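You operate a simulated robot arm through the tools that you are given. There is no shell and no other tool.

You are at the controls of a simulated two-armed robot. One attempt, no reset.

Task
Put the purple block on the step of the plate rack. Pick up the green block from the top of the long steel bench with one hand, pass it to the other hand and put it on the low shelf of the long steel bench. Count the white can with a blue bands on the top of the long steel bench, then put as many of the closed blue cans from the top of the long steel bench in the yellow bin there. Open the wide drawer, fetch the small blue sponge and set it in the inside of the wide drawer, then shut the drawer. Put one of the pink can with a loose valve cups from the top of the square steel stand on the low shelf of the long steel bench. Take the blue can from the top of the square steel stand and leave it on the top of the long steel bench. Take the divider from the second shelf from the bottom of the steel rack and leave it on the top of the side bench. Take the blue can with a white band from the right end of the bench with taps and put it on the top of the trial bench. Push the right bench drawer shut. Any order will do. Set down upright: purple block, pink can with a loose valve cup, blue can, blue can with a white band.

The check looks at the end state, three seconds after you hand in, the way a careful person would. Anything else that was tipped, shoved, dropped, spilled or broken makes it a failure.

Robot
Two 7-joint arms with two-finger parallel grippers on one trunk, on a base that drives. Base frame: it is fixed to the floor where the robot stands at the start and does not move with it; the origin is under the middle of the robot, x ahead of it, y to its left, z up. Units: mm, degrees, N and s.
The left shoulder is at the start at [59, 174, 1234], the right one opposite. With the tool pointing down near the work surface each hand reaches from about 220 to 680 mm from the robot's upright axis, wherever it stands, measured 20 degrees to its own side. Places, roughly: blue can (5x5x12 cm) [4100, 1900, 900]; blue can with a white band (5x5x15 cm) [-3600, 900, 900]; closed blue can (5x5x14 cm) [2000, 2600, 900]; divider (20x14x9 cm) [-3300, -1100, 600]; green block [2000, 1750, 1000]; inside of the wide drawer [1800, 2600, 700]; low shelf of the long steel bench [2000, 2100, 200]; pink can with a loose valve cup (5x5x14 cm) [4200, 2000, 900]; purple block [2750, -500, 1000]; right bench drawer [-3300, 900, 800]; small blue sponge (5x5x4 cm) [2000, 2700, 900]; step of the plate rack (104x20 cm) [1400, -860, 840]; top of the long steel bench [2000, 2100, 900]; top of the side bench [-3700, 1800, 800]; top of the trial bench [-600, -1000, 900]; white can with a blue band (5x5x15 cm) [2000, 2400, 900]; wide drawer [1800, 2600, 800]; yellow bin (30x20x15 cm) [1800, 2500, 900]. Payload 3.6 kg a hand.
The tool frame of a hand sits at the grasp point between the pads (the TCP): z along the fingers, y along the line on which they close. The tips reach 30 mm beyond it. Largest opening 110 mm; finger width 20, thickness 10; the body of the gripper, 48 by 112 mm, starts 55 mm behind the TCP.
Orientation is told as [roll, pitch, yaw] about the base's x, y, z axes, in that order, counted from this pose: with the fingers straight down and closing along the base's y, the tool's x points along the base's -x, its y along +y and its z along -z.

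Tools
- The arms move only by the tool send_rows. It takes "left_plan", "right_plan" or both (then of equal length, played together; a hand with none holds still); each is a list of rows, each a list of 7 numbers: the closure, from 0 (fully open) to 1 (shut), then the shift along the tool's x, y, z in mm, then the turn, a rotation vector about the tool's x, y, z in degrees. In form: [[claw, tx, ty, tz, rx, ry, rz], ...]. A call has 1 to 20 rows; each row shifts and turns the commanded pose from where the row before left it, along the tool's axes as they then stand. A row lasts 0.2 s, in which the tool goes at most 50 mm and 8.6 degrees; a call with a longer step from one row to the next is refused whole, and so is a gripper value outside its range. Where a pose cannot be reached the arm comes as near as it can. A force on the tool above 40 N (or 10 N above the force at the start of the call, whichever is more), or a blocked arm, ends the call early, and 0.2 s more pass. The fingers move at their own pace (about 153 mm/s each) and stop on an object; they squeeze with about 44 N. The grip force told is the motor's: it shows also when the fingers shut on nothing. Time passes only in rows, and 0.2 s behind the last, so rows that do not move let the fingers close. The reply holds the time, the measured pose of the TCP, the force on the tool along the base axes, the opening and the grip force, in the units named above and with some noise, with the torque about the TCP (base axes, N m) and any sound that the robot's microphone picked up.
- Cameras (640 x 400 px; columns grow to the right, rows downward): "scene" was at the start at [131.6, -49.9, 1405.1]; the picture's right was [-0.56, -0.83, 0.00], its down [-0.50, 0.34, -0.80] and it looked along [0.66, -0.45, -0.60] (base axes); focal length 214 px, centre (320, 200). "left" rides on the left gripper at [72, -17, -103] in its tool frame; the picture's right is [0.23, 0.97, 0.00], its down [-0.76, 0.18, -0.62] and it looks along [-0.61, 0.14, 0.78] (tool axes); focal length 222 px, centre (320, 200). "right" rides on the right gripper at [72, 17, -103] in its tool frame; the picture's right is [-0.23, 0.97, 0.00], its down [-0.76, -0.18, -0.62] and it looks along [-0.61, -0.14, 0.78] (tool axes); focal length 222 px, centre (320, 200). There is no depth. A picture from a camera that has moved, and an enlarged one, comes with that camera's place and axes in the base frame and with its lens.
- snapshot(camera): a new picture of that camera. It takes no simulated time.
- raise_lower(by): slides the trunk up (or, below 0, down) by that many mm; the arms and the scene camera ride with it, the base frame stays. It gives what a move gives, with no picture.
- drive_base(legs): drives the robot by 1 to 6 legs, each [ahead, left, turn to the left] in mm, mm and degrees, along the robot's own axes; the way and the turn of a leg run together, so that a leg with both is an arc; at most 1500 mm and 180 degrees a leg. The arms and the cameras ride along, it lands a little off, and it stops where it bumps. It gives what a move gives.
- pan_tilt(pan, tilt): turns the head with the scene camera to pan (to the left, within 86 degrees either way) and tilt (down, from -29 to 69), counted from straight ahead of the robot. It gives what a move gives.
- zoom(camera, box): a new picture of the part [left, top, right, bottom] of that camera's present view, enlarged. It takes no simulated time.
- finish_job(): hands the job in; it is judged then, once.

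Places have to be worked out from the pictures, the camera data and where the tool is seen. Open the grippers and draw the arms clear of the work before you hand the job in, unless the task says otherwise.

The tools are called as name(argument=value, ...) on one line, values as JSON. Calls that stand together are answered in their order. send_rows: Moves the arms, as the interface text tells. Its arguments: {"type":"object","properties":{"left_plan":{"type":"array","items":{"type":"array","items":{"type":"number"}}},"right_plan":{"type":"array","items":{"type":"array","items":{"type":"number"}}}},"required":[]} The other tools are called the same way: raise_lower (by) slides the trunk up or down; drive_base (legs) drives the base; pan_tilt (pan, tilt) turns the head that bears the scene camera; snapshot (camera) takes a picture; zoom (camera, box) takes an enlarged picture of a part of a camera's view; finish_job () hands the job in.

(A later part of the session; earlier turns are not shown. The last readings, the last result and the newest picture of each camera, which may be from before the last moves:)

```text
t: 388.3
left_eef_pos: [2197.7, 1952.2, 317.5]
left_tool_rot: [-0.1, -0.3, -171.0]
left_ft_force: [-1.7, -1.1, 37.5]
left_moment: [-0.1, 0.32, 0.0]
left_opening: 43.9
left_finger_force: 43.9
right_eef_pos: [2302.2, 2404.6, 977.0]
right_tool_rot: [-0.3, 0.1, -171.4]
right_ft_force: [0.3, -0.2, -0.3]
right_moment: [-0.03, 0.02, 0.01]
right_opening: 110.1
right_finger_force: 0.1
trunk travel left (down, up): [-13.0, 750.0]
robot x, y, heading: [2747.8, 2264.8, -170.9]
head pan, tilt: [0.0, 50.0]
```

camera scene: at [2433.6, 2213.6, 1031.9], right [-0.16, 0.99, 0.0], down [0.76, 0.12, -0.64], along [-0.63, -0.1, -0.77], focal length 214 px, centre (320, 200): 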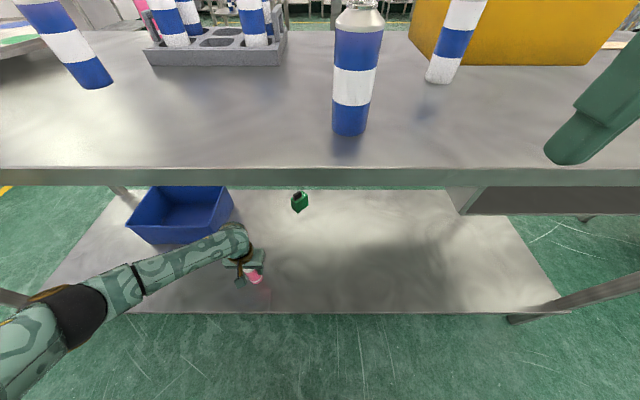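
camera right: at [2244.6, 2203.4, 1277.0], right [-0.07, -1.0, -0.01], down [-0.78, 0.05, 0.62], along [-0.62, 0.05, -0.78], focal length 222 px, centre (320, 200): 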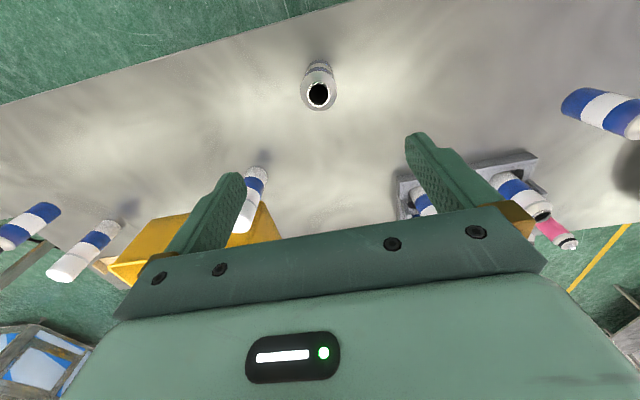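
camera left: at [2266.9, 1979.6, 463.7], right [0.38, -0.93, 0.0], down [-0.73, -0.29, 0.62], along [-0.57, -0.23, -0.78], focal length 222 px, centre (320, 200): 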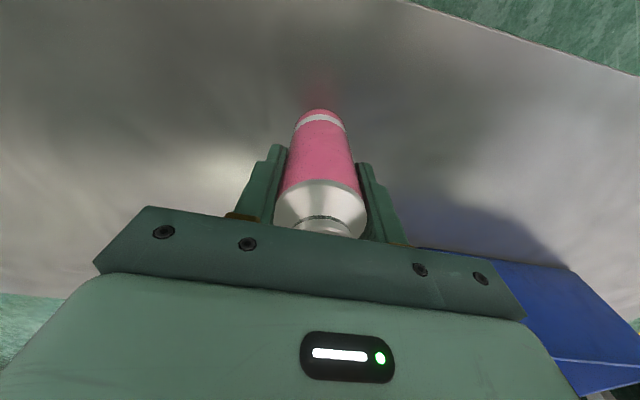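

Contact (37 N). I'll ease off, open, and rise straight up so as not to disturb the loose cup.

send_rows(left_plan=[[1, 0, 0, -2, 0, 0, 0], [0.5, 0, 0, 0, 0, 0, 0], [0.2, 0, 0, 0, 0, 0, 0], [0, 0, 0, 0, 0, 0, 0], [0, 0, 0, -15, 0, 0, 0], [0, 0, 0, -25, 0, 0, 0], [0, 0, 0, -30, 0, 0, 0], [0, 0, 0, -30, 0, 0, 0], [0, 0, 0, -30, 0, 0, 0], [0, 0, 0, 0, 0, 0, 0]])

snapshot(camera="left")

zoom(camera="scene", box=[180, 190, 340, 320])

```text
t: 390.5
left_eef_pos: [2198.9, 1949.2, 444.8]
left_tool_rot: [0.0, 0.3, -171.1]
left_ft_force: [-0.3, -0.6, 0.1]
left_moment: [-0.01, -0.01, 0.01]
left_opening: 109.9
left_finger_force: 0.0
right_eef_pos: [2298.4, 2403.2, 976.9]
right_tool_rot: [-0.5, 0.2, -171.1]
right_ft_force: [0.3, 0.4, -0.2]
right_moment: [-0.01, -0.02, -0.05]
right_opening: 110.1
right_finger_force: 0.0
trunk travel left (down, up): [-13.0, 750.0]
robot x, y, heading: [2749.6, 2267.3, -171.0]
head pan, tilt: [0.0, 50.0]
```

```text
taken
camera left: at [2266.6, 1979.6, 550.7], right [0.38, -0.93, 0.0], down [-0.73, -0.29, 0.62], along [-0.58, -0.23, -0.78], focal length 222 px, centre (320, 200)
```

left: 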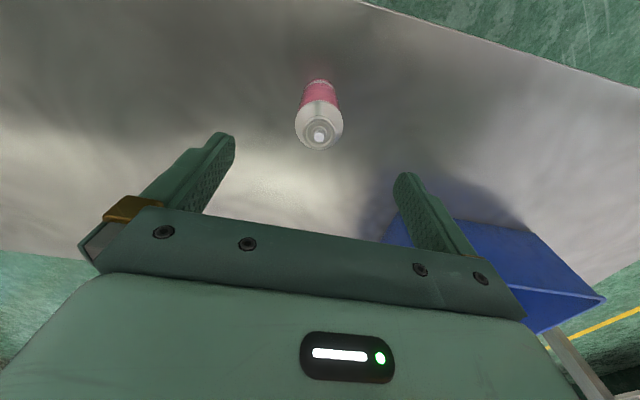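

```text
3.08 times, centred on (260, 255) of scene
camera zoom: at [2434.1, 2213.7, 1032.1], right [-0.16, 0.99, 0.0], down [0.76, 0.12, -0.64], along [-0.63, -0.1, -0.77], focal length 660 px, centre (505, 31)
```

zoom: 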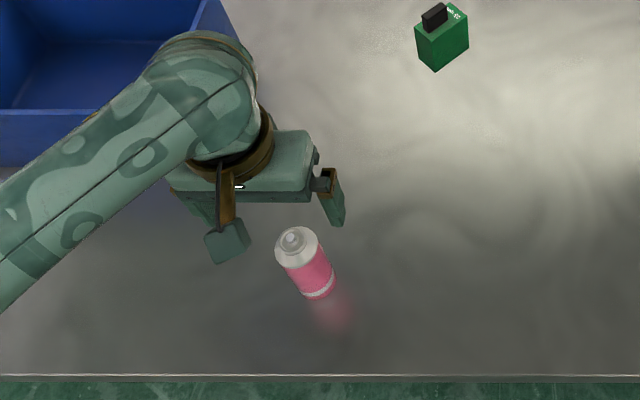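

The pink can stands upright on the low shelf with its cup in place. I'll back out 320 mm and raise the trunk.

drive_base(legs=[[-320, 0, 0]])

raise_lower(by=340)

snapshot(camera="scene")

zoom(camera="scene", box=[180, 150, 500, 270])

```text
t: 392.6
left_eef_pos: [2518.5, 2002.6, 446.0]
left_tool_rot: [-0.1, 0.3, -171.1]
left_ft_force: [0.4, -0.1, 0.3]
left_moment: [0.01, 0.01, -0.02]
left_opening: 110.1
left_finger_force: 0.0
right_eef_pos: [2616.8, 2454.1, 975.8]
right_tool_rot: [-0.5, 0.3, -171.3]
right_ft_force: [-0.1, -0.1, 0.5]
right_moment: [-0.02, 0.0, -0.01]
right_opening: 109.9
right_finger_force: 0.0
trunk travel left (down, up): [-13.0, 750.0]
robot x, y, heading: [3066.6, 2313.1, -170.8]
head pan, tilt: [0.0, 50.0]
```

```text
t: 396.0
left_eef_pos: [2517.0, 2001.8, 785.0]
left_tool_rot: [-0.1, 0.2, -171.1]
left_ft_force: [0.6, 0.7, 0.1]
left_moment: [-0.04, -0.02, 0.02]
left_opening: 109.8
left_finger_force: 0.1
right_eef_pos: [2618.0, 2454.0, 1316.6]
right_tool_rot: [-0.4, 0.2, -171.2]
right_ft_force: [-1.1, 0.4, -0.3]
right_moment: [0.02, -0.02, 0.02]
right_opening: 110.3
right_finger_force: 0.0
trunk travel left (down, up): [-353.0, 410.0]
robot x, y, heading: [3069.7, 2316.4, -170.7]
head pan, tilt: [0.0, 50.0]
```

```text
taken
camera scene: at [2932.5, 2293.7, 1389.5], right [-0.16, 0.99, 0.0], down [0.76, 0.12, -0.64], along [-0.63, -0.1, -0.77], focal length 214 px, centre (320, 200)
```

scene: 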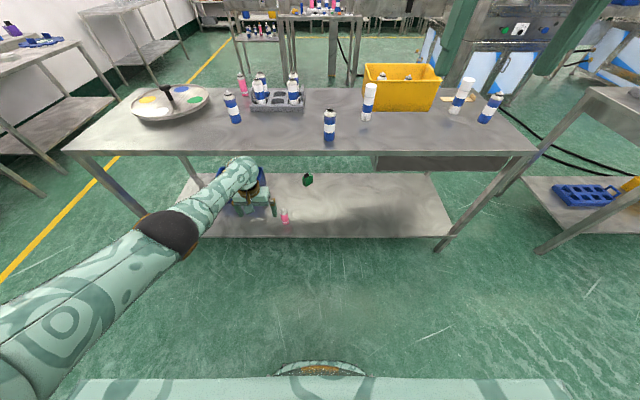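

```text
2.00 times, centred on (340, 210) of scene
camera zoom: at [2932.5, 2293.7, 1389.5], right [-0.16, 0.99, 0.0], down [0.76, 0.12, -0.64], along [-0.63, -0.1, -0.77], focal length 429 px, centre (280, 180)
```

zoom: 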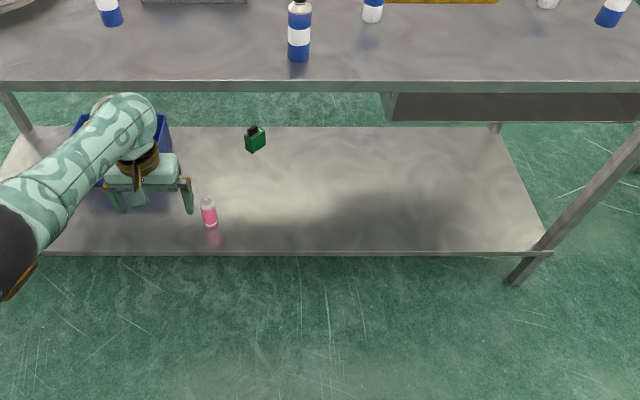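

Everything there looks right. I'll raise the left hand to travel height, then drive round the bench end and west towards the origin.

send_rows(left_plan=[[0, 12, 0, -44, 0, 0, 0], [0, 12, 0, -44, 0, 0, 0], [0, 12, 0, -44, 0, 0, 0], [0, 12, 0, -44, 0, 0, 0], [0, 12, 0, -44, 0, 0, 0], [0, 12, 0, -44, 0, 0, 0], [0, 12, 0, -44, 0, 0, 0], [0, 12, 0, -44, 0, 0, 0], [0, 12, 0, -44, 0, 0, 0], [0, 12, 0, -24, 0, 0, 0], [0, 0, 0, 0, 0, 0, 0]])

drive_base(legs=[[0, 1490, 0], [1490, 0, 0], [1490, 120, 0], [200, 100, 0]])

pan_tilt(pan=0, tilt=15)

snapshot(camera="scene")

```text
t: 398.4
left_eef_pos: [2634.7, 2019.5, 1207.8]
left_tool_rot: [-0.2, 0.1, -171.0]
left_ft_force: [0.4, 1.0, 0.4]
left_moment: [-0.02, -0.01, -0.02]
left_opening: 110.0
left_finger_force: 0.1
right_eef_pos: [2616.6, 2453.3, 1316.4]
right_tool_rot: [-0.5, 0.3, -171.3]
right_ft_force: [0.9, 0.3, 0.4]
right_moment: [0.01, 0.0, 0.01]
right_opening: 110.0
right_finger_force: 0.0
trunk travel left (down, up): [-353.0, 410.0]
robot x, y, heading: [3070.1, 2315.2, -170.7]
head pan, tilt: [0.0, 50.0]
```

```text
t: 421.0
left_eef_pos: [-220.3, -193.5, 1207.0]
left_tool_rot: [-0.1, 0.3, -170.3]
left_ft_force: [0.6, 0.1, -0.3]
left_moment: [-0.01, -0.05, -0.01]
left_opening: 109.7
left_finger_force: 0.1
right_eef_pos: [-244.8, 239.2, 1317.5]
right_tool_rot: [-0.4, 0.3, -170.5]
right_ft_force: [0.2, 0.7, -0.5]
right_moment: [0.03, 0.01, -0.01]
right_opening: 110.1
right_finger_force: 0.0
trunk travel left (down, up): [-353.0, 410.0]
robot x, y, heading: [210.7, 111.0, -170.1]
head pan, tilt: [0.0, 50.0]
```

```text
t: 422.0
left_eef_pos: [-220.1, -194.2, 1205.7]
left_tool_rot: [0.0, 0.0, -170.3]
left_ft_force: [-0.4, -0.5, 0.6]
left_moment: [0.01, -0.01, 0.0]
left_opening: 110.1
left_finger_force: 0.0
right_eef_pos: [-242.8, 238.6, 1317.0]
right_tool_rot: [-0.4, 0.2, -170.4]
right_ft_force: [-0.2, -0.4, 0.0]
right_moment: [0.01, 0.02, 0.01]
right_opening: 110.0
right_finger_force: 0.1
trunk travel left (down, up): [-353.0, 410.0]
robot x, y, heading: [208.0, 108.5, -170.3]
head pan, tilt: [0.0, 15.0]
```

```text
taken
camera scene: at [58.6, 80.6, 1443.2], right [-0.17, 0.99, 0.0], down [0.26, 0.04, -0.97], along [-0.95, -0.17, -0.26], focal length 214 px, centre (320, 200)
```

scene: 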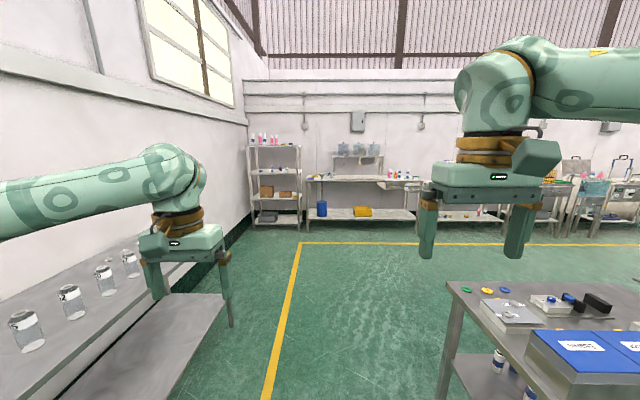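

The west end is in view: the steel rack, the bench with taps, and the trial bench with jars on the left. I'll zoom in on them.

zoom(camera="scene", box=[240, 120, 320, 240])

zoom(camera="scene", box=[300, 130, 460, 240])

pan_tilt(pan=-30, tilt=15)

snapshot(camera="scene")

```text
3.33 times, centred on (280, 180) of scene
camera zoom: at [58.6, 80.6, 1443.2], right [-0.17, 0.99, 0.0], down [0.26, 0.04, -0.97], along [-0.95, -0.17, -0.26], focal length 715 px, centre (453, 267)
```

zoom: 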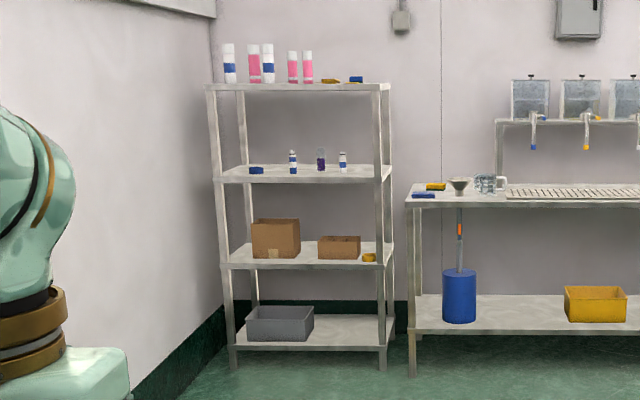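

```text
3.64 times, centred on (380, 185) of scene
camera zoom: at [58.6, 80.6, 1443.2], right [-0.17, 0.99, 0.0], down [0.26, 0.04, -0.97], along [-0.95, -0.17, -0.26], focal length 780 px, centre (102, 254)
```

zoom: 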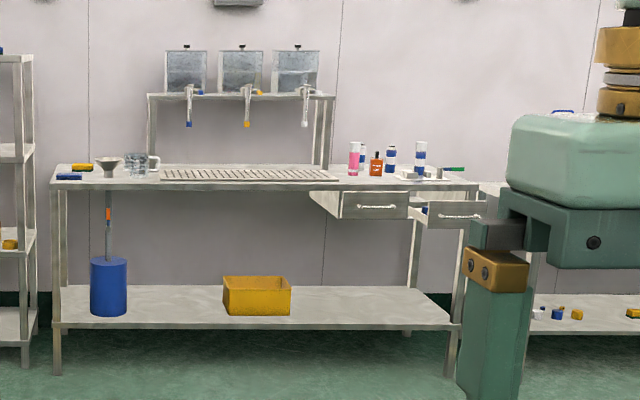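

```text
t: 422.9
left_eef_pos: [-219.8, -194.3, 1205.6]
left_tool_rot: [-0.1, 0.1, -170.3]
left_ft_force: [-0.2, 0.4, 0.9]
left_moment: [-0.02, 0.04, 0.0]
left_opening: 110.1
left_finger_force: 0.1
right_eef_pos: [-242.2, 239.0, 1317.5]
right_tool_rot: [-0.3, 0.1, -170.6]
right_ft_force: [-0.3, -0.5, -0.5]
right_moment: [-0.02, -0.01, -0.04]
right_opening: 110.3
right_finger_force: 0.1
trunk travel left (down, up): [-353.0, 410.0]
robot x, y, heading: [209.6, 108.3, -170.2]
head pan, tilt: [-30.0, 15.0]
```

```text
taken
camera scene: at [63.0, 128.7, 1443.3], right [0.34, 0.94, 0.0], down [0.24, -0.09, -0.97], along [-0.91, 0.33, -0.26], focal length 214 px, centre (320, 200)
```

scene: 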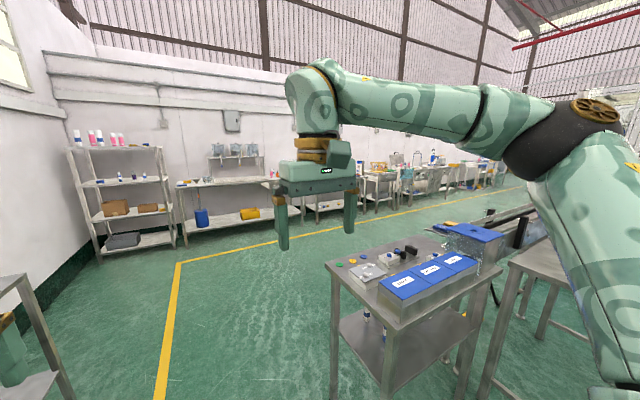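

Rack and benches identified. I'll drive west along the corridor towards them.

drive_base(legs=[[700, 80, 0], [1000, 0, 0], [900, 0, 0]])

pan_tilt(pan=15, tilt=25)

snapshot(camera="scene")

pan_tilt(pan=-35, tilt=25)

snapshot(camera="scene")

```text
t: 435.9
left_eef_pos: [-2760.0, -731.4, 1206.2]
left_tool_rot: [-0.1, 0.3, -169.8]
left_ft_force: [0.4, -0.8, -0.4]
left_moment: [0.0, 0.0, 0.02]
left_opening: 109.6
left_finger_force: 0.0
right_eef_pos: [-2785.8, -298.7, 1317.2]
right_tool_rot: [-0.4, 0.2, -169.9]
right_ft_force: [0.1, 0.2, -0.1]
right_moment: [0.01, -0.01, -0.04]
right_opening: 110.1
right_finger_force: 0.0
trunk travel left (down, up): [-353.0, 410.0]
robot x, y, heading: [-2335.6, -429.3, -169.7]
head pan, tilt: [-30.0, 15.0]
```

```text
t: 437.0
left_eef_pos: [-2759.0, -731.6, 1206.0]
left_tool_rot: [-0.2, 0.2, -169.9]
left_ft_force: [0.0, 0.0, -0.7]
left_moment: [-0.02, 0.0, 0.0]
left_opening: 109.9
left_finger_force: 0.0
right_eef_pos: [-2786.1, -298.0, 1317.3]
right_tool_rot: [-0.4, 0.2, -170.0]
right_ft_force: [-0.2, -0.4, 0.3]
right_moment: [-0.01, 0.0, 0.0]
right_opening: 110.0
right_finger_force: 0.0
trunk travel left (down, up): [-353.0, 410.0]
robot x, y, heading: [-2330.2, -426.8, -169.6]
head pan, tilt: [15.0, 25.0]
```

```text
taken
camera scene: at [-2474.5, -477.9, 1427.1], right [-0.43, 0.9, 0.0], down [0.38, 0.18, -0.91], along [-0.82, -0.39, -0.42], focal length 214 px, centre (320, 200)
```

scene: 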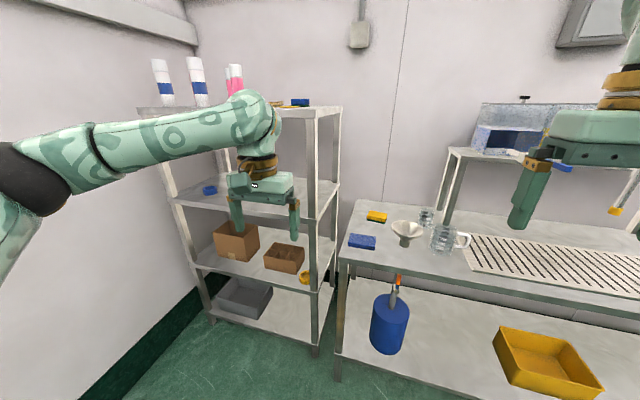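

```text
t: 438.2
left_eef_pos: [-2758.3, -730.9, 1206.2]
left_tool_rot: [-0.1, 0.1, -169.8]
left_ft_force: [0.1, 0.2, -0.6]
left_moment: [-0.01, 0.03, 0.0]
left_opening: 110.1
left_finger_force: 0.2
right_eef_pos: [-2786.7, -299.2, 1317.1]
right_tool_rot: [-0.4, 0.3, -170.0]
right_ft_force: [-0.4, 0.2, 0.1]
right_moment: [0.01, 0.02, -0.01]
right_opening: 110.0
right_finger_force: 0.0
trunk travel left (down, up): [-353.0, 410.0]
robot x, y, heading: [-2332.0, -427.3, -169.7]
head pan, tilt: [-35.0, 25.0]
```

```text
taken
camera scene: at [-2474.9, -400.2, 1427.1], right [0.42, 0.91, 0.0], down [0.38, -0.18, -0.91], along [-0.82, 0.38, -0.42], focal length 214 px, centre (320, 200)
```

scene: 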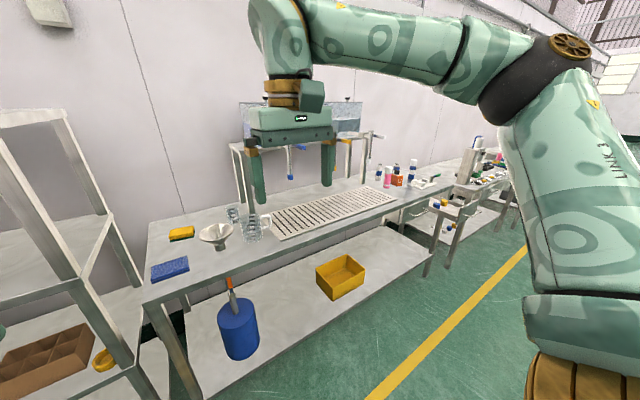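

The divider is the brown partitioned tray on the rack's second shelf. I'll take a closer look at it.

pan_tilt(pan=10, tilt=40)

snapshot(camera="scene")

zoom(camera="scene", box=[220, 110, 380, 230])

```text
t: 439.3
left_eef_pos: [-2758.5, -731.5, 1207.0]
left_tool_rot: [-0.1, 0.1, -170.0]
left_ft_force: [-0.2, 0.3, 0.5]
left_moment: [0.0, -0.02, -0.01]
left_opening: 109.9
left_finger_force: 0.0
right_eef_pos: [-2785.2, -297.8, 1317.3]
right_tool_rot: [-0.4, 0.1, -169.9]
right_ft_force: [0.3, -0.2, 0.9]
right_moment: [0.02, 0.02, 0.02]
right_opening: 110.0
right_finger_force: 0.1
trunk travel left (down, up): [-353.0, 410.0]
robot x, y, heading: [-2334.3, -421.4, -169.6]
head pan, tilt: [10.0, 40.0]
```

```text
taken
camera scene: at [-2470.9, -468.0, 1403.8], right [-0.35, 0.94, 0.0], down [0.6, 0.22, -0.77], along [-0.72, -0.27, -0.64], focal length 214 px, centre (320, 200)
```

scene: 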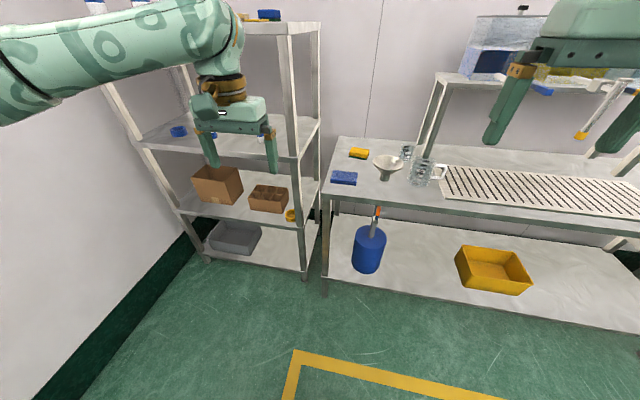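

```text
3.33 times, centred on (300, 170) of scene
camera zoom: at [-2470.9, -468.0, 1403.8], right [-0.35, 0.94, 0.0], down [0.6, 0.22, -0.77], along [-0.72, -0.27, -0.64], focal length 715 px, centre (387, 300)
```

zoom: 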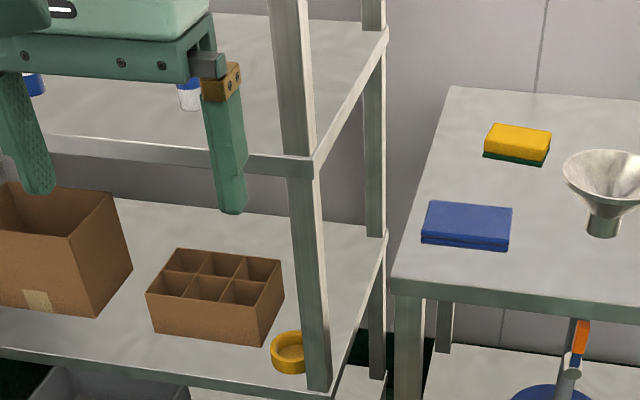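

The divider is a 3×2-cell cardboard tray on the second shelf, with its top at z≈610 and its front about 76 mm inside the rack. I'll pinch its right cross-partition with the left hand tilted 45°. First I'll line the robot up.

send_rows(right_plan=[[0, 35, 0, 0, 0, 0, 0], [0, 35, 0, 0, 0, 0, 0], [0, 30, 0, 0, 0, 0, 0], [0, 0, 0, 0, 0, 0, 0]])

drive_base(legs=[[0, 0, -1.25], [0, 313, 0], [300, 0, 0]])

pan_tilt(pan=10, tilt=50)

snapshot(camera="scene")

```text
t: 440.3
left_eef_pos: [-2760.0, -731.7, 1205.9]
left_tool_rot: [0.0, 0.2, -169.9]
left_ft_force: [-0.1, -0.6, 0.6]
left_moment: [-0.01, 0.02, 0.01]
left_opening: 109.9
left_finger_force: 0.1
right_eef_pos: [-2686.6, -281.1, 1316.7]
right_tool_rot: [-0.5, 0.2, -170.1]
right_ft_force: [0.0, -0.1, 0.3]
right_moment: [0.03, 0.0, 0.03]
right_opening: 110.0
right_finger_force: 0.1
trunk travel left (down, up): [-353.0, 410.0]
robot x, y, heading: [-2333.6, -425.6, -169.7]
head pan, tilt: [10.0, 40.0]
```

```text
t: 444.4
left_eef_pos: [-3016.1, -1075.5, 1207.0]
left_tool_rot: [-0.1, 0.2, -171.3]
left_ft_force: [0.4, 0.6, -0.1]
left_moment: [-0.02, -0.01, -0.01]
left_opening: 110.0
left_finger_force: 0.1
right_eef_pos: [-2932.1, -627.8, 1318.4]
right_tool_rot: [-0.4, 0.3, -171.5]
right_ft_force: [-1.1, -0.3, -0.7]
right_moment: [0.06, -0.04, -0.03]
right_opening: 110.0
right_finger_force: 0.1
trunk travel left (down, up): [-353.0, 410.0]
robot x, y, heading: [-2582.9, -780.3, -171.1]
head pan, tilt: [10.0, 40.0]
```

```text
t: 445.1
left_eef_pos: [-3014.1, -1075.0, 1206.9]
left_tool_rot: [-0.2, 0.1, -171.3]
left_ft_force: [0.0, -0.2, -0.1]
left_moment: [-0.01, 0.0, -0.02]
left_opening: 110.1
left_finger_force: 0.0
right_eef_pos: [-2932.3, -625.9, 1317.5]
right_tool_rot: [-0.4, 0.2, -171.4]
right_ft_force: [0.6, -0.9, 0.8]
right_moment: [0.0, -0.02, 0.0]
right_opening: 110.0
right_finger_force: 0.0
trunk travel left (down, up): [-353.0, 410.0]
robot x, y, heading: [-2579.9, -780.0, -171.2]
head pan, tilt: [10.0, 50.0]
```

```text
taken
camera scene: at [-2712.0, -816.5, 1389.7], right [-0.32, 0.95, 0.0], down [0.72, 0.25, -0.64], along [-0.61, -0.21, -0.77], focal length 214 px, centre (320, 200)
```

scene: 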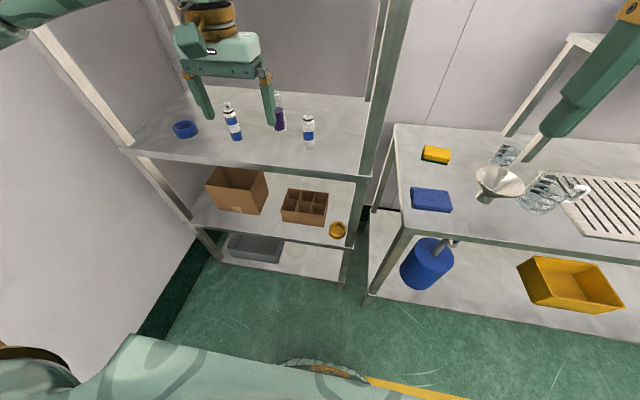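

Lined up; the hand is 155 mm in front of the rack. I'll zoom on the divider from here.

zoom(camera="scene", box=[260, 170, 380, 250])

```text
5.00 times, centred on (320, 210) of scene
camera zoom: at [-2712.0, -816.5, 1389.7], right [-0.32, 0.95, 0.0], down [0.72, 0.25, -0.64], along [-0.61, -0.21, -0.77], focal length 1072 px, centre (320, 150)
```

zoom: 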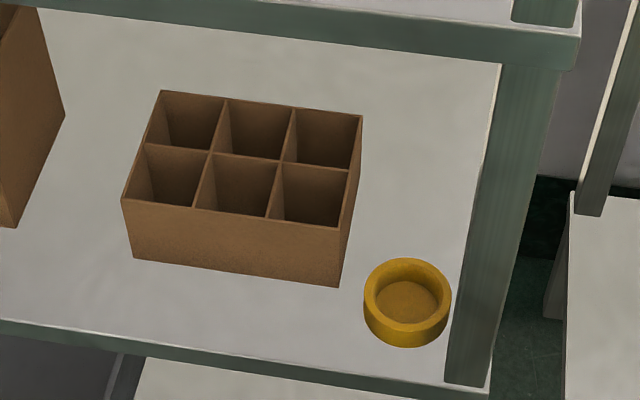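

Divider located: its front is 694 mm ahead, the right partition is at 164 mm left, and its top is at z≈610. I'll lower the trunk 150 mm, tilt the left hand 45° in front of the rack, and bring it down to the gap between the shelves.

raise_lower(by=-150)

send_rows(left_plan=[[0, -20, -15, 0, 0, 0, 0], [0, -20, -15, 0, 0, 0, 0], [0, -20, -15, 0, 0, 0, 0], [0, -20, -15, 0, 0, 0, 0], [0, 0, 0, 0, 0, -7.5, 0], [0, 0, 0, 0, 0, -7.5, 0], [0, 0, 0, 0, 0, -7.5, 0], [0, 0, 0, 0, 0, -7.5, 0], [0, 0, 0, 0, 0, -7.5, 0], [0, 0, 0, 0, 0, -7.5, 0], [0, 0, 0, 0, 0, 0, 0]])

snapshot(camera="scene")

snapshot(camera="left")

```text
t: 446.9
left_eef_pos: [-3013.0, -1074.9, 1057.9]
left_tool_rot: [-0.1, 0.1, -171.2]
left_ft_force: [0.6, -0.2, 0.7]
left_moment: [-0.02, 0.0, 0.01]
left_opening: 110.1
left_finger_force: 0.1
right_eef_pos: [-2930.1, -626.4, 1168.1]
right_tool_rot: [-0.4, 0.1, -171.6]
right_ft_force: [-0.3, -0.8, 0.6]
right_moment: [-0.02, -0.01, -0.02]
right_opening: 110.0
right_finger_force: 0.0
trunk travel left (down, up): [-203.0, 560.0]
robot x, y, heading: [-2581.2, -781.1, -171.3]
head pan, tilt: [10.0, 50.0]
```

```text
t: 449.3
left_eef_pos: [-3102.3, -1028.0, 1057.0]
left_tool_rot: [-0.3, -45.0, -171.1]
left_ft_force: [-0.2, -0.8, -0.1]
left_moment: [0.01, -0.01, 0.01]
left_opening: 109.8
left_finger_force: 0.1
right_eef_pos: [-2931.5, -626.3, 1168.5]
right_tool_rot: [-0.5, 0.1, -171.5]
right_ft_force: [0.4, 0.0, 0.3]
right_moment: [-0.01, -0.02, 0.02]
right_opening: 109.9
right_finger_force: 0.0
trunk travel left (down, up): [-203.0, 560.0]
robot x, y, heading: [-2581.1, -781.0, -171.1]
head pan, tilt: [10.0, 50.0]
```

```text
taken
camera scene: at [-2778.0, -826.7, 1235.6], right [-0.32, 0.95, 0.0], down [0.73, 0.25, -0.64], along [-0.61, -0.21, -0.77], focal length 214 px, centre (320, 200)
```

scene: 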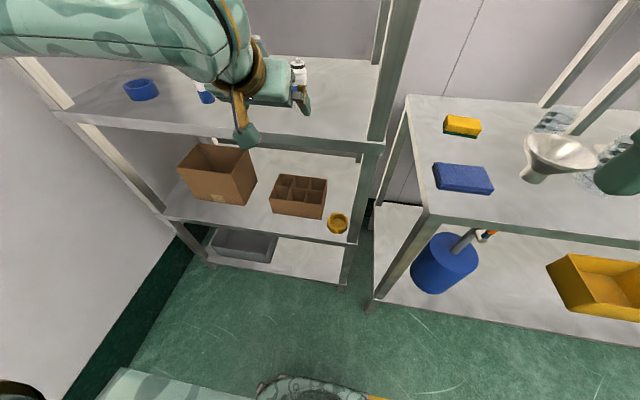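

```text
taken
camera left: at [-2983.5, -991.9, 1079.8], right [0.31, -0.94, -0.16], down [-0.07, -0.19, 0.98], along [-0.95, -0.29, -0.12], focal length 222 px, centre (320, 200)
```

left: 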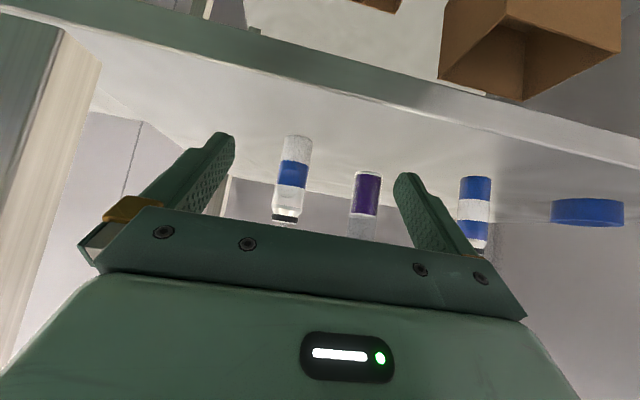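

The hand is 55 mm in front of the rack edge, at the right partition's lateral position. I'll lower it straight down to the gap.

send_rows(left_plan=[[0.4, 31.8, 0, 31.8, 0, 0, 0], [0.45, 31.8, 0, 31.8, 0, 0, 0], [0.45, 31.8, 0, 31.8, 0, 0, 0], [0.45, 31.8, 0, 31.8, 0, 0, 0], [0.45, 31.8, 0, 31.8, 0, 0, 0], [0.45, 31.8, 0, 31.8, 0, 0, 0], [0.45, 31.8, 0, 31.8, 0, 0, 0], [0.45, 31.8, 0, 31.8, 0, 0, 0], [0.45, 0, 0, 0, 0, 0, 0]])

snapshot(camera="left")

snapshot(camera="scene")

```text
t: 449.8
left_eef_pos: [-3101.2, -1026.6, 997.7]
left_tool_rot: [-0.1, -45.7, -171.3]
left_ft_force: [15.4, 0.9, 6.9]
left_moment: [-0.28, -0.11, 0.61]
left_opening: 61.4
left_finger_force: 1.2
right_eef_pos: [-2931.0, -626.2, 1168.0]
right_tool_rot: [-0.4, 0.3, -171.4]
right_ft_force: [-0.5, 0.3, -1.4]
right_moment: [0.0, -0.07, 0.01]
right_opening: 109.9
right_finger_force: 0.1
trunk travel left (down, up): [-203.0, 560.0]
robot x, y, heading: [-2583.9, -781.8, -171.0]
head pan, tilt: [10.0, 50.0]
stopped in row 2 (left hand): the force on the tool passed its limit at 140 N (the readings are from after the stop); the commanded pose is now the measured one
```

```text
taken
camera left: at [-2982.1, -992.1, 1019.0], right [0.3, -0.94, -0.16], down [-0.06, -0.19, 0.98], along [-0.95, -0.29, -0.11], focal length 222 px, centre (320, 200)
```

left: 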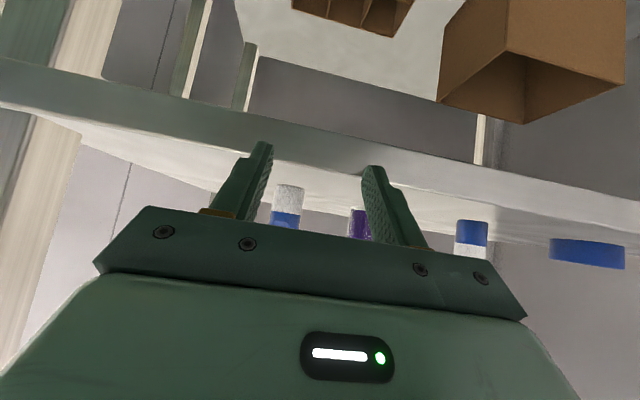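

```text
taken
camera scene: at [-2777.3, -827.0, 1235.7], right [-0.33, 0.95, 0.0], down [0.72, 0.25, -0.64], along [-0.61, -0.21, -0.77], focal length 214 px, centre (320, 200)
```

scene: 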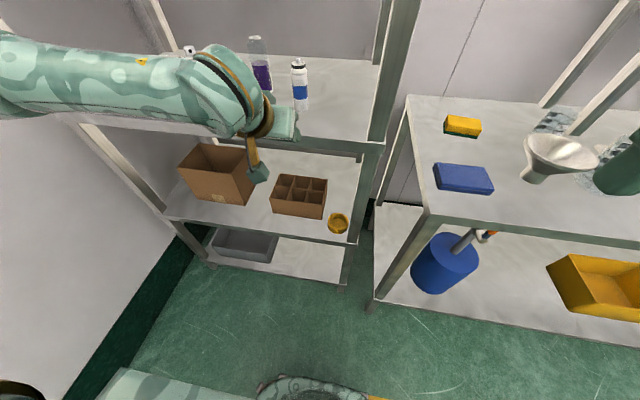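

The fingertips touched the third shelf's lip: the rack front is nearer than I reckoned. I'll raise and withdraw the hand at once and recheck.

send_rows(left_plan=[[0.45, -17, 0, -17, 0, 0, 0], [0.45, -17, 0, -17, 0, 0, 0], [0.45, 21, 0, -21, 0, 0, 0], [0.45, 21, 0, -21, 0, 0, 0], [0.45, 21, 0, -21, 0, 0, 0], [0.45, 0, 0, 0, 0, 0, 0]])

drive_base(legs=[[-120, 0, 0]])

snapshot(camera="scene")

zoom(camera="scene", box=[120, 60, 400, 260])

```text
t: 451.2
left_eef_pos: [-3014.0, -1015.0, 1042.1]
left_tool_rot: [-0.1, -45.8, -171.4]
left_ft_force: [0.4, 0.2, 0.2]
left_moment: [0.01, 0.0, 0.01]
left_opening: 60.7
left_finger_force: 0.0
right_eef_pos: [-2932.5, -627.4, 1167.0]
right_tool_rot: [-0.4, 0.3, -171.4]
right_ft_force: [-0.1, -0.2, -0.4]
right_moment: [-0.01, -0.01, 0.0]
right_opening: 110.0
right_finger_force: 0.1
trunk travel left (down, up): [-203.0, 560.0]
robot x, y, heading: [-2583.6, -781.2, -171.1]
head pan, tilt: [10.0, 50.0]
```

```text
t: 452.4
left_eef_pos: [-2893.1, -995.8, 1043.3]
left_tool_rot: [-0.2, -45.9, -171.5]
left_ft_force: [0.2, 0.5, 1.0]
left_moment: [0.0, -0.01, 0.01]
left_opening: 60.8
left_finger_force: 0.1
right_eef_pos: [-2810.1, -608.1, 1167.7]
right_tool_rot: [-0.5, 0.2, -171.5]
right_ft_force: [-0.8, -0.3, 0.2]
right_moment: [0.01, 0.06, -0.03]
right_opening: 110.0
right_finger_force: 0.0
trunk travel left (down, up): [-203.0, 560.0]
robot x, y, heading: [-2458.6, -760.3, -171.3]
head pan, tilt: [10.0, 50.0]
```

```text
taken
camera scene: at [-2656.2, -807.8, 1235.9], right [-0.32, 0.95, 0.0], down [0.72, 0.25, -0.64], along [-0.61, -0.21, -0.77], focal length 214 px, centre (320, 200)
```

scene: 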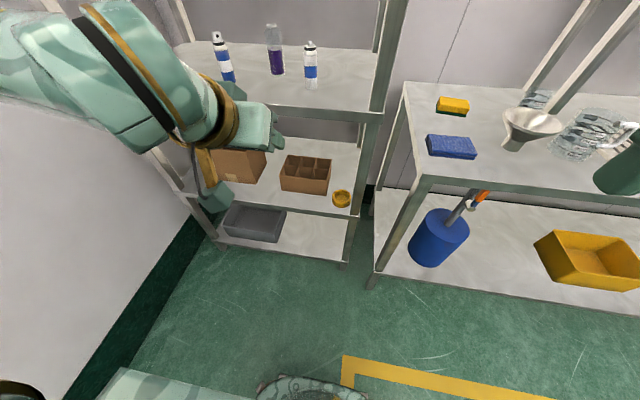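

```text
2.00 times, centred on (260, 160) of scene
camera zoom: at [-2656.2, -807.8, 1235.9], right [-0.32, 0.95, 0.0], down [0.72, 0.25, -0.64], along [-0.61, -0.21, -0.77], focal length 429 px, centre (440, 280)
```

zoom: 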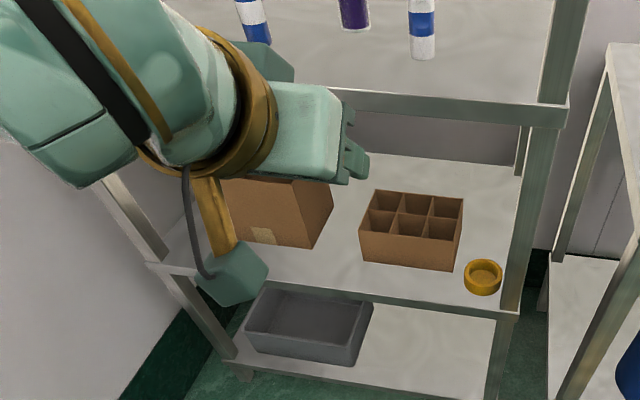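

Nothing fell or shifted. Using the contact, I re-derive: rack front X'≈-3260, shelf 2 at z≈565, shelf 3 at z≈975; divider top z≈650, front 68 mm inside the rack. I'll drive back in 120 mm with the hand held well out, then lower it in front of the rack.

drive_base(legs=[[120, 0, 0]])

send_rows(left_plan=[[0.45, 24, 0, 24, 0, 0, 0], [0.45, 28, 0, 28, 0, 0, 0], [0.45, 28, 0, 28, 0, 0, 0], [0.45, 28, 0, 28, 0, 0, 0], [0.45, 28, 0, 28, 0, 0, 0], [0.45, 0, 0, 0, 0, 0, 0]])

snapshot(camera="left")

snapshot(camera="scene")

```text
t: 453.7
left_eef_pos: [-3014.4, -1015.7, 1041.6]
left_tool_rot: [-0.1, -45.6, -171.4]
left_ft_force: [-0.4, -0.4, -0.4]
left_moment: [0.01, 0.01, -0.02]
left_opening: 60.6
left_finger_force: 0.1
right_eef_pos: [-2932.1, -627.0, 1167.2]
right_tool_rot: [-0.5, 0.3, -171.4]
right_ft_force: [-0.1, 0.9, -0.4]
right_moment: [-0.01, -0.06, 0.0]
right_opening: 110.2
right_finger_force: 0.0
trunk travel left (down, up): [-203.0, 560.0]
robot x, y, heading: [-2581.1, -784.8, -171.3]
head pan, tilt: [10.0, 50.0]
```

```text
t: 455.1
left_eef_pos: [-3022.8, -1012.4, 851.5]
left_tool_rot: [0.0, -45.8, -171.5]
left_ft_force: [0.5, 0.0, -1.0]
left_moment: [-0.01, 0.01, -0.01]
left_opening: 60.6
left_finger_force: 0.2
left hand out of reach, approached as far as the arm can: row 2
right_eef_pos: [-2929.2, -625.9, 1167.9]
right_tool_rot: [-0.4, 0.4, -171.4]
right_ft_force: [0.3, 0.6, -0.1]
right_moment: [-0.01, 0.0, -0.02]
right_opening: 109.9
right_finger_force: 0.0
trunk travel left (down, up): [-203.0, 560.0]
robot x, y, heading: [-2576.7, -781.4, -171.2]
head pan, tilt: [10.0, 50.0]
```

```text
taken
camera left: at [-2903.0, -977.9, 873.3], right [0.3, -0.94, -0.16], down [-0.06, -0.19, 0.98], along [-0.95, -0.29, -0.11], focal length 222 px, centre (320, 200)
```

left: 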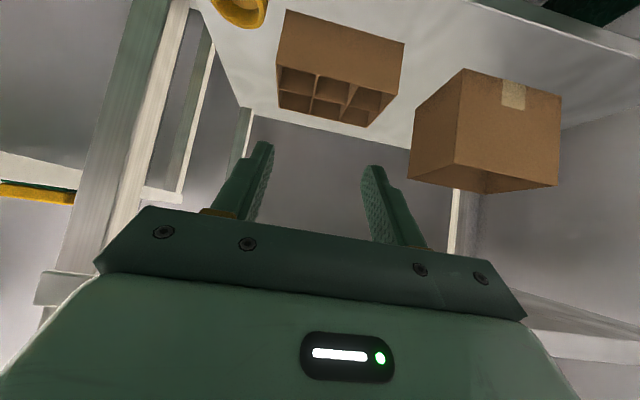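

```text
taken
camera scene: at [-2775.8, -826.2, 1235.7], right [-0.32, 0.95, 0.0], down [0.73, 0.25, -0.64], along [-0.61, -0.21, -0.77], focal length 214 px, centre (320, 200)
```

scene: 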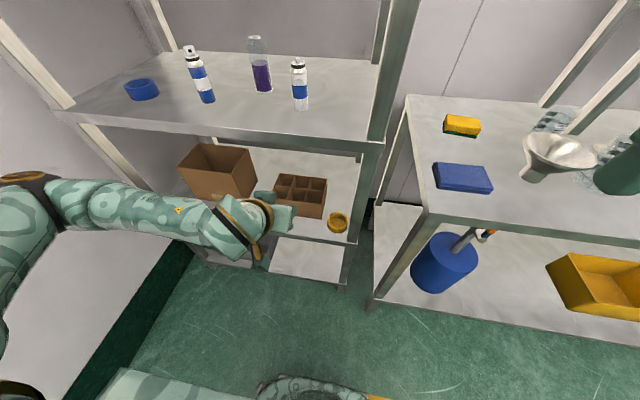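

The wrist view shows the divider's cells, and the right partition is straight down the approach axis. I'll advance 200 mm along the fingers and check.

send_rows(left_plan=[[0.45, 0, 0, 40, 0, 0, 0], [0.45, 0, 0, 40, 0, 0, 0], [0.45, 0, 0, 40, 0, 0, 0], [0.45, 0, 0, 40, 0, 0, 0], [0.45, 0, 0, 40, 0, 0, 0], [0.45, 0, 0, 0, 0, 0, 0]])

snapshot(camera="left")

zoom(camera="scene", box=[160, 120, 400, 280])

```text
t: 456.5
left_eef_pos: [-3165.6, -1035.7, 712.0]
left_tool_rot: [0.0, -45.8, -171.5]
left_ft_force: [-0.1, 1.1, -0.8]
left_moment: [-0.01, 0.0, 0.0]
left_opening: 60.2
left_finger_force: 0.1
right_eef_pos: [-2928.3, -625.7, 1168.6]
right_tool_rot: [-0.5, 0.2, -171.6]
right_ft_force: [-0.1, 1.4, -0.1]
right_moment: [0.03, 0.03, -0.02]
right_opening: 109.9
right_finger_force: 0.0
trunk travel left (down, up): [-203.0, 560.0]
robot x, y, heading: [-2575.7, -783.2, -171.0]
head pan, tilt: [10.0, 50.0]
```

```text
taken
camera left: at [-3044.6, -1000.0, 732.7], right [0.3, -0.94, -0.16], down [-0.06, -0.19, 0.98], along [-0.95, -0.29, -0.11], focal length 222 px, centre (320, 200)
```

left: 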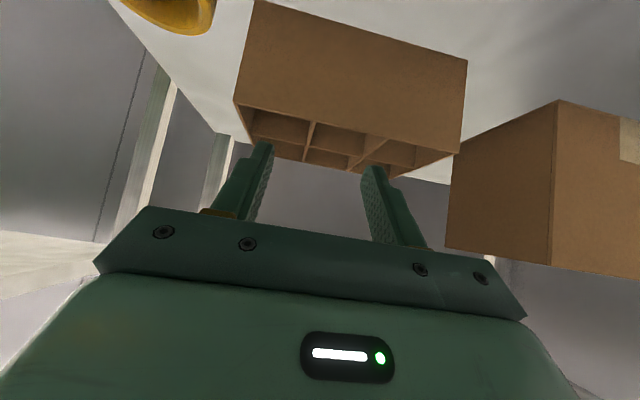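

```text
2.50 times, centred on (280, 200) of scene
camera zoom: at [-2775.6, -826.5, 1235.7], right [-0.32, 0.95, 0.0], down [0.72, 0.25, -0.64], along [-0.61, -0.21, -0.77], focal length 536 px, centre (420, 200)
```

zoom: 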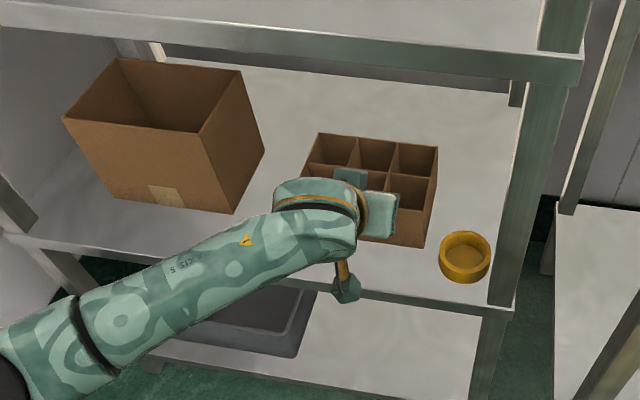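

The partition is 6 mm right of the axis. I'll correct and advance the last 96 mm so the fingers straddle it.

send_rows(left_plan=[[0.45, 0, -2.5, 32, 0, 0, 0], [0.45, 0, -2.5, 32, 0, 0, 0], [0.45, 0, 0, 20, 0, 0, 0], [0.45, 0, 0, 10, 0, 0, 0], [0.45, 0, 0, 0, 0, 0, 0]])

snapshot(camera="left")

zoom(camera="scene", box=[200, 130, 380, 250])

```text
t: 457.7
left_eef_pos: [-3232.7, -1040.0, 645.8]
left_tool_rot: [-0.1, -45.8, -171.5]
left_ft_force: [1.4, 1.6, -0.1]
left_moment: [0.05, -0.01, 0.01]
left_opening: 60.5
left_finger_force: 0.1
right_eef_pos: [-2930.1, -626.2, 1167.6]
right_tool_rot: [-0.4, 0.4, -171.5]
right_ft_force: [0.7, 0.0, 0.0]
right_moment: [0.02, -0.01, 0.05]
right_opening: 110.2
right_finger_force: 0.1
trunk travel left (down, up): [-203.0, 560.0]
robot x, y, heading: [-2577.1, -780.9, -171.0]
head pan, tilt: [10.0, 50.0]
```

```text
taken
camera left: at [-3113.0, -1004.4, 667.6], right [0.3, -0.94, -0.16], down [-0.06, -0.19, 0.98], along [-0.95, -0.28, -0.11], focal length 222 px, centre (320, 200)
```

left: 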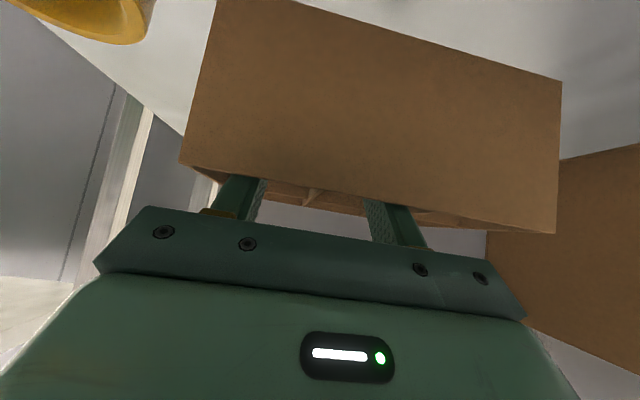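

```text
3.33 times, centred on (290, 190) of scene
camera zoom: at [-2775.9, -826.4, 1235.6], right [-0.32, 0.95, 0.0], down [0.73, 0.25, -0.64], along [-0.61, -0.21, -0.77], focal length 715 px, centre (420, 233)
```

zoom: 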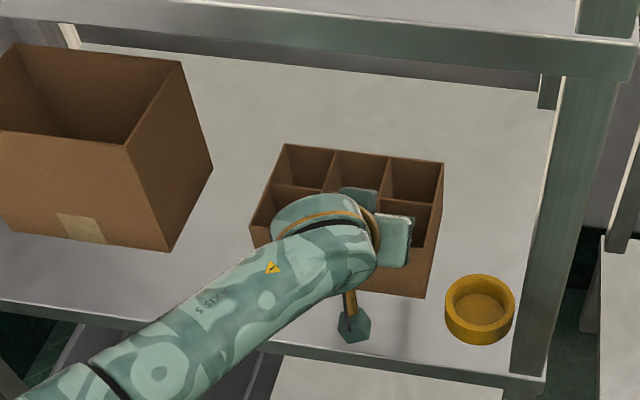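

The fingers are inside the cells on both sides of the partition. I'll close to pinch it.

send_rows(left_plan=[[0.7, 0, 0, 0, 0, 0, 0], [1, 0, 0, 0, 0, 0, 0], [1, 0, 0, 0, 0, 0, 0], [1, 0, 0, 0, 0, 0, 0]])

snapshot(camera="left")

```text
t: 458.7
left_eef_pos: [-3233.1, -1039.8, 645.5]
left_tool_rot: [-0.1, -45.7, -171.3]
left_ft_force: [0.0, -0.4, -0.9]
left_moment: [0.0, 0.02, -0.01]
left_opening: 1.8
left_finger_force: 41.8
right_eef_pos: [-2928.2, -625.4, 1167.9]
right_tool_rot: [-0.5, 0.3, -171.5]
right_ft_force: [0.2, 0.1, -0.1]
right_moment: [0.01, 0.02, -0.01]
right_opening: 110.1
right_finger_force: 0.0
trunk travel left (down, up): [-203.0, 560.0]
robot x, y, heading: [-2581.4, -779.6, -171.2]
head pan, tilt: [10.0, 50.0]
```

```text
taken
camera left: at [-3112.8, -1004.5, 667.5], right [0.3, -0.94, -0.16], down [-0.06, -0.19, 0.98], along [-0.95, -0.29, -0.11], focal length 222 px, centre (320, 200)
```

left: 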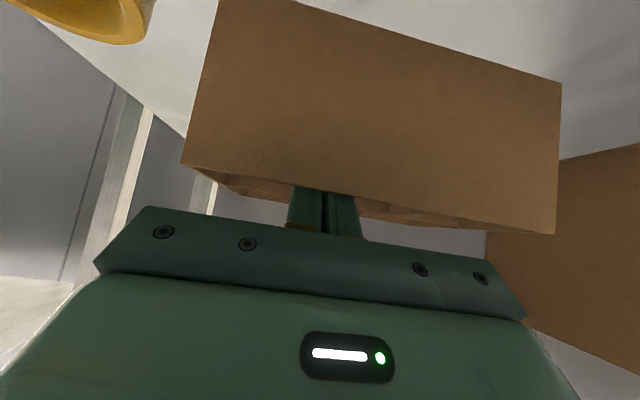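

1.8 mm between the pads at 42 N: the cardboard partition is pinched. I'll lift gently by 40 mm and check.

send_rows(left_plan=[[1, -7.2, 0, -7, 0, 0, 0], [1, -7.2, 0, -7, 0, 0, 0], [1, -7.2, 0, -7, 0, 0, 0], [1, -7.2, 0, -7, 0, 0, 0], [1, 0, 0, 0, 0, 0, 0]])

snapshot(camera="left")

zoom(camera="scene", box=[200, 130, 380, 250])

```text
t: 459.9
left_eef_pos: [-3232.2, -1039.4, 685.8]
left_tool_rot: [-0.1, -45.7, -171.5]
left_ft_force: [0.9, 0.6, -0.7]
left_moment: [0.01, -0.03, 0.0]
left_opening: 2.1
left_finger_force: 42.6
right_eef_pos: [-2929.5, -626.3, 1168.1]
right_tool_rot: [-0.3, 0.4, -171.6]
right_ft_force: [-0.1, -0.5, 0.4]
right_moment: [0.0, 0.01, -0.01]
right_opening: 110.1
right_finger_force: 0.0
trunk travel left (down, up): [-203.0, 560.0]
robot x, y, heading: [-2579.1, -779.4, -171.3]
head pan, tilt: [10.0, 50.0]
```

```text
taken
camera left: at [-3112.8, -1004.4, 707.8], right [0.3, -0.94, -0.16], down [-0.06, -0.19, 0.98], along [-0.95, -0.29, -0.11], focal length 222 px, centre (320, 200)
```

left: 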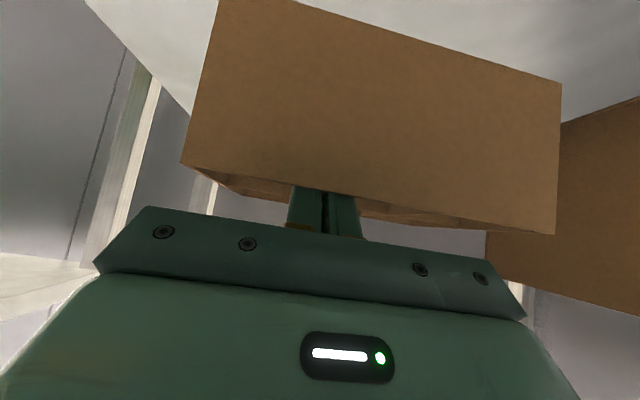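

```text
3.33 times, centred on (290, 190) of scene
camera zoom: at [-2776.0, -826.4, 1235.6], right [-0.32, 0.95, 0.0], down [0.73, 0.25, -0.64], along [-0.61, -0.21, -0.77], focal length 715 px, centre (420, 233)
```

zoom: 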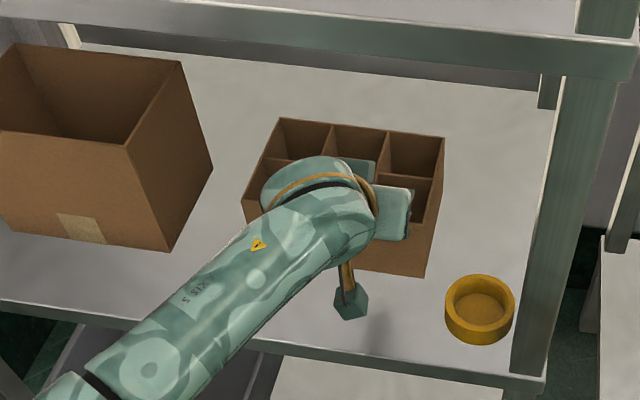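

The divider is lifted level. I'll back straight out of the rack.

drive_base(legs=[[-200, 0, 0], [-250, 0, 0]])

snapshot(camera="scene")

```text
t: 462.9
left_eef_pos: [-2787.3, -971.4, 686.7]
left_tool_rot: [-0.1, -45.8, -171.3]
left_ft_force: [1.5, -0.3, -0.1]
left_moment: [0.0, -0.03, 0.02]
left_opening: 1.4
left_finger_force: 41.6
right_eef_pos: [-2485.4, -557.4, 1167.5]
right_tool_rot: [-0.4, 0.4, -171.3]
right_ft_force: [0.2, -0.2, 0.7]
right_moment: [-0.03, 0.03, -0.02]
right_opening: 110.1
right_finger_force: 0.0
trunk travel left (down, up): [-203.0, 560.0]
robot x, y, heading: [-2137.5, -710.6, -171.1]
head pan, tilt: [10.0, 50.0]
```

```text
taken
camera scene: at [-2330.9, -756.5, 1235.8], right [-0.33, 0.95, 0.0], down [0.72, 0.25, -0.64], along [-0.61, -0.21, -0.77], focal length 214 px, centre (320, 200)
```

scene: 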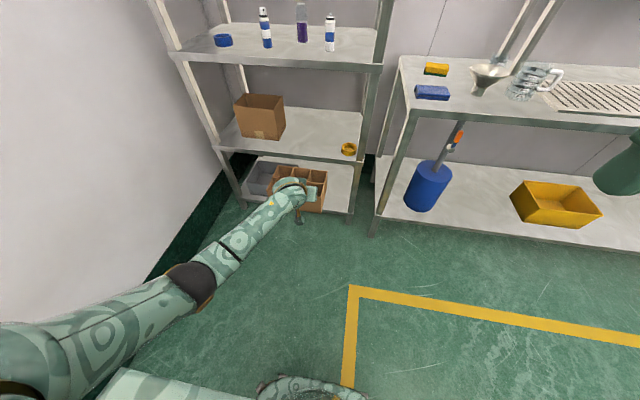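

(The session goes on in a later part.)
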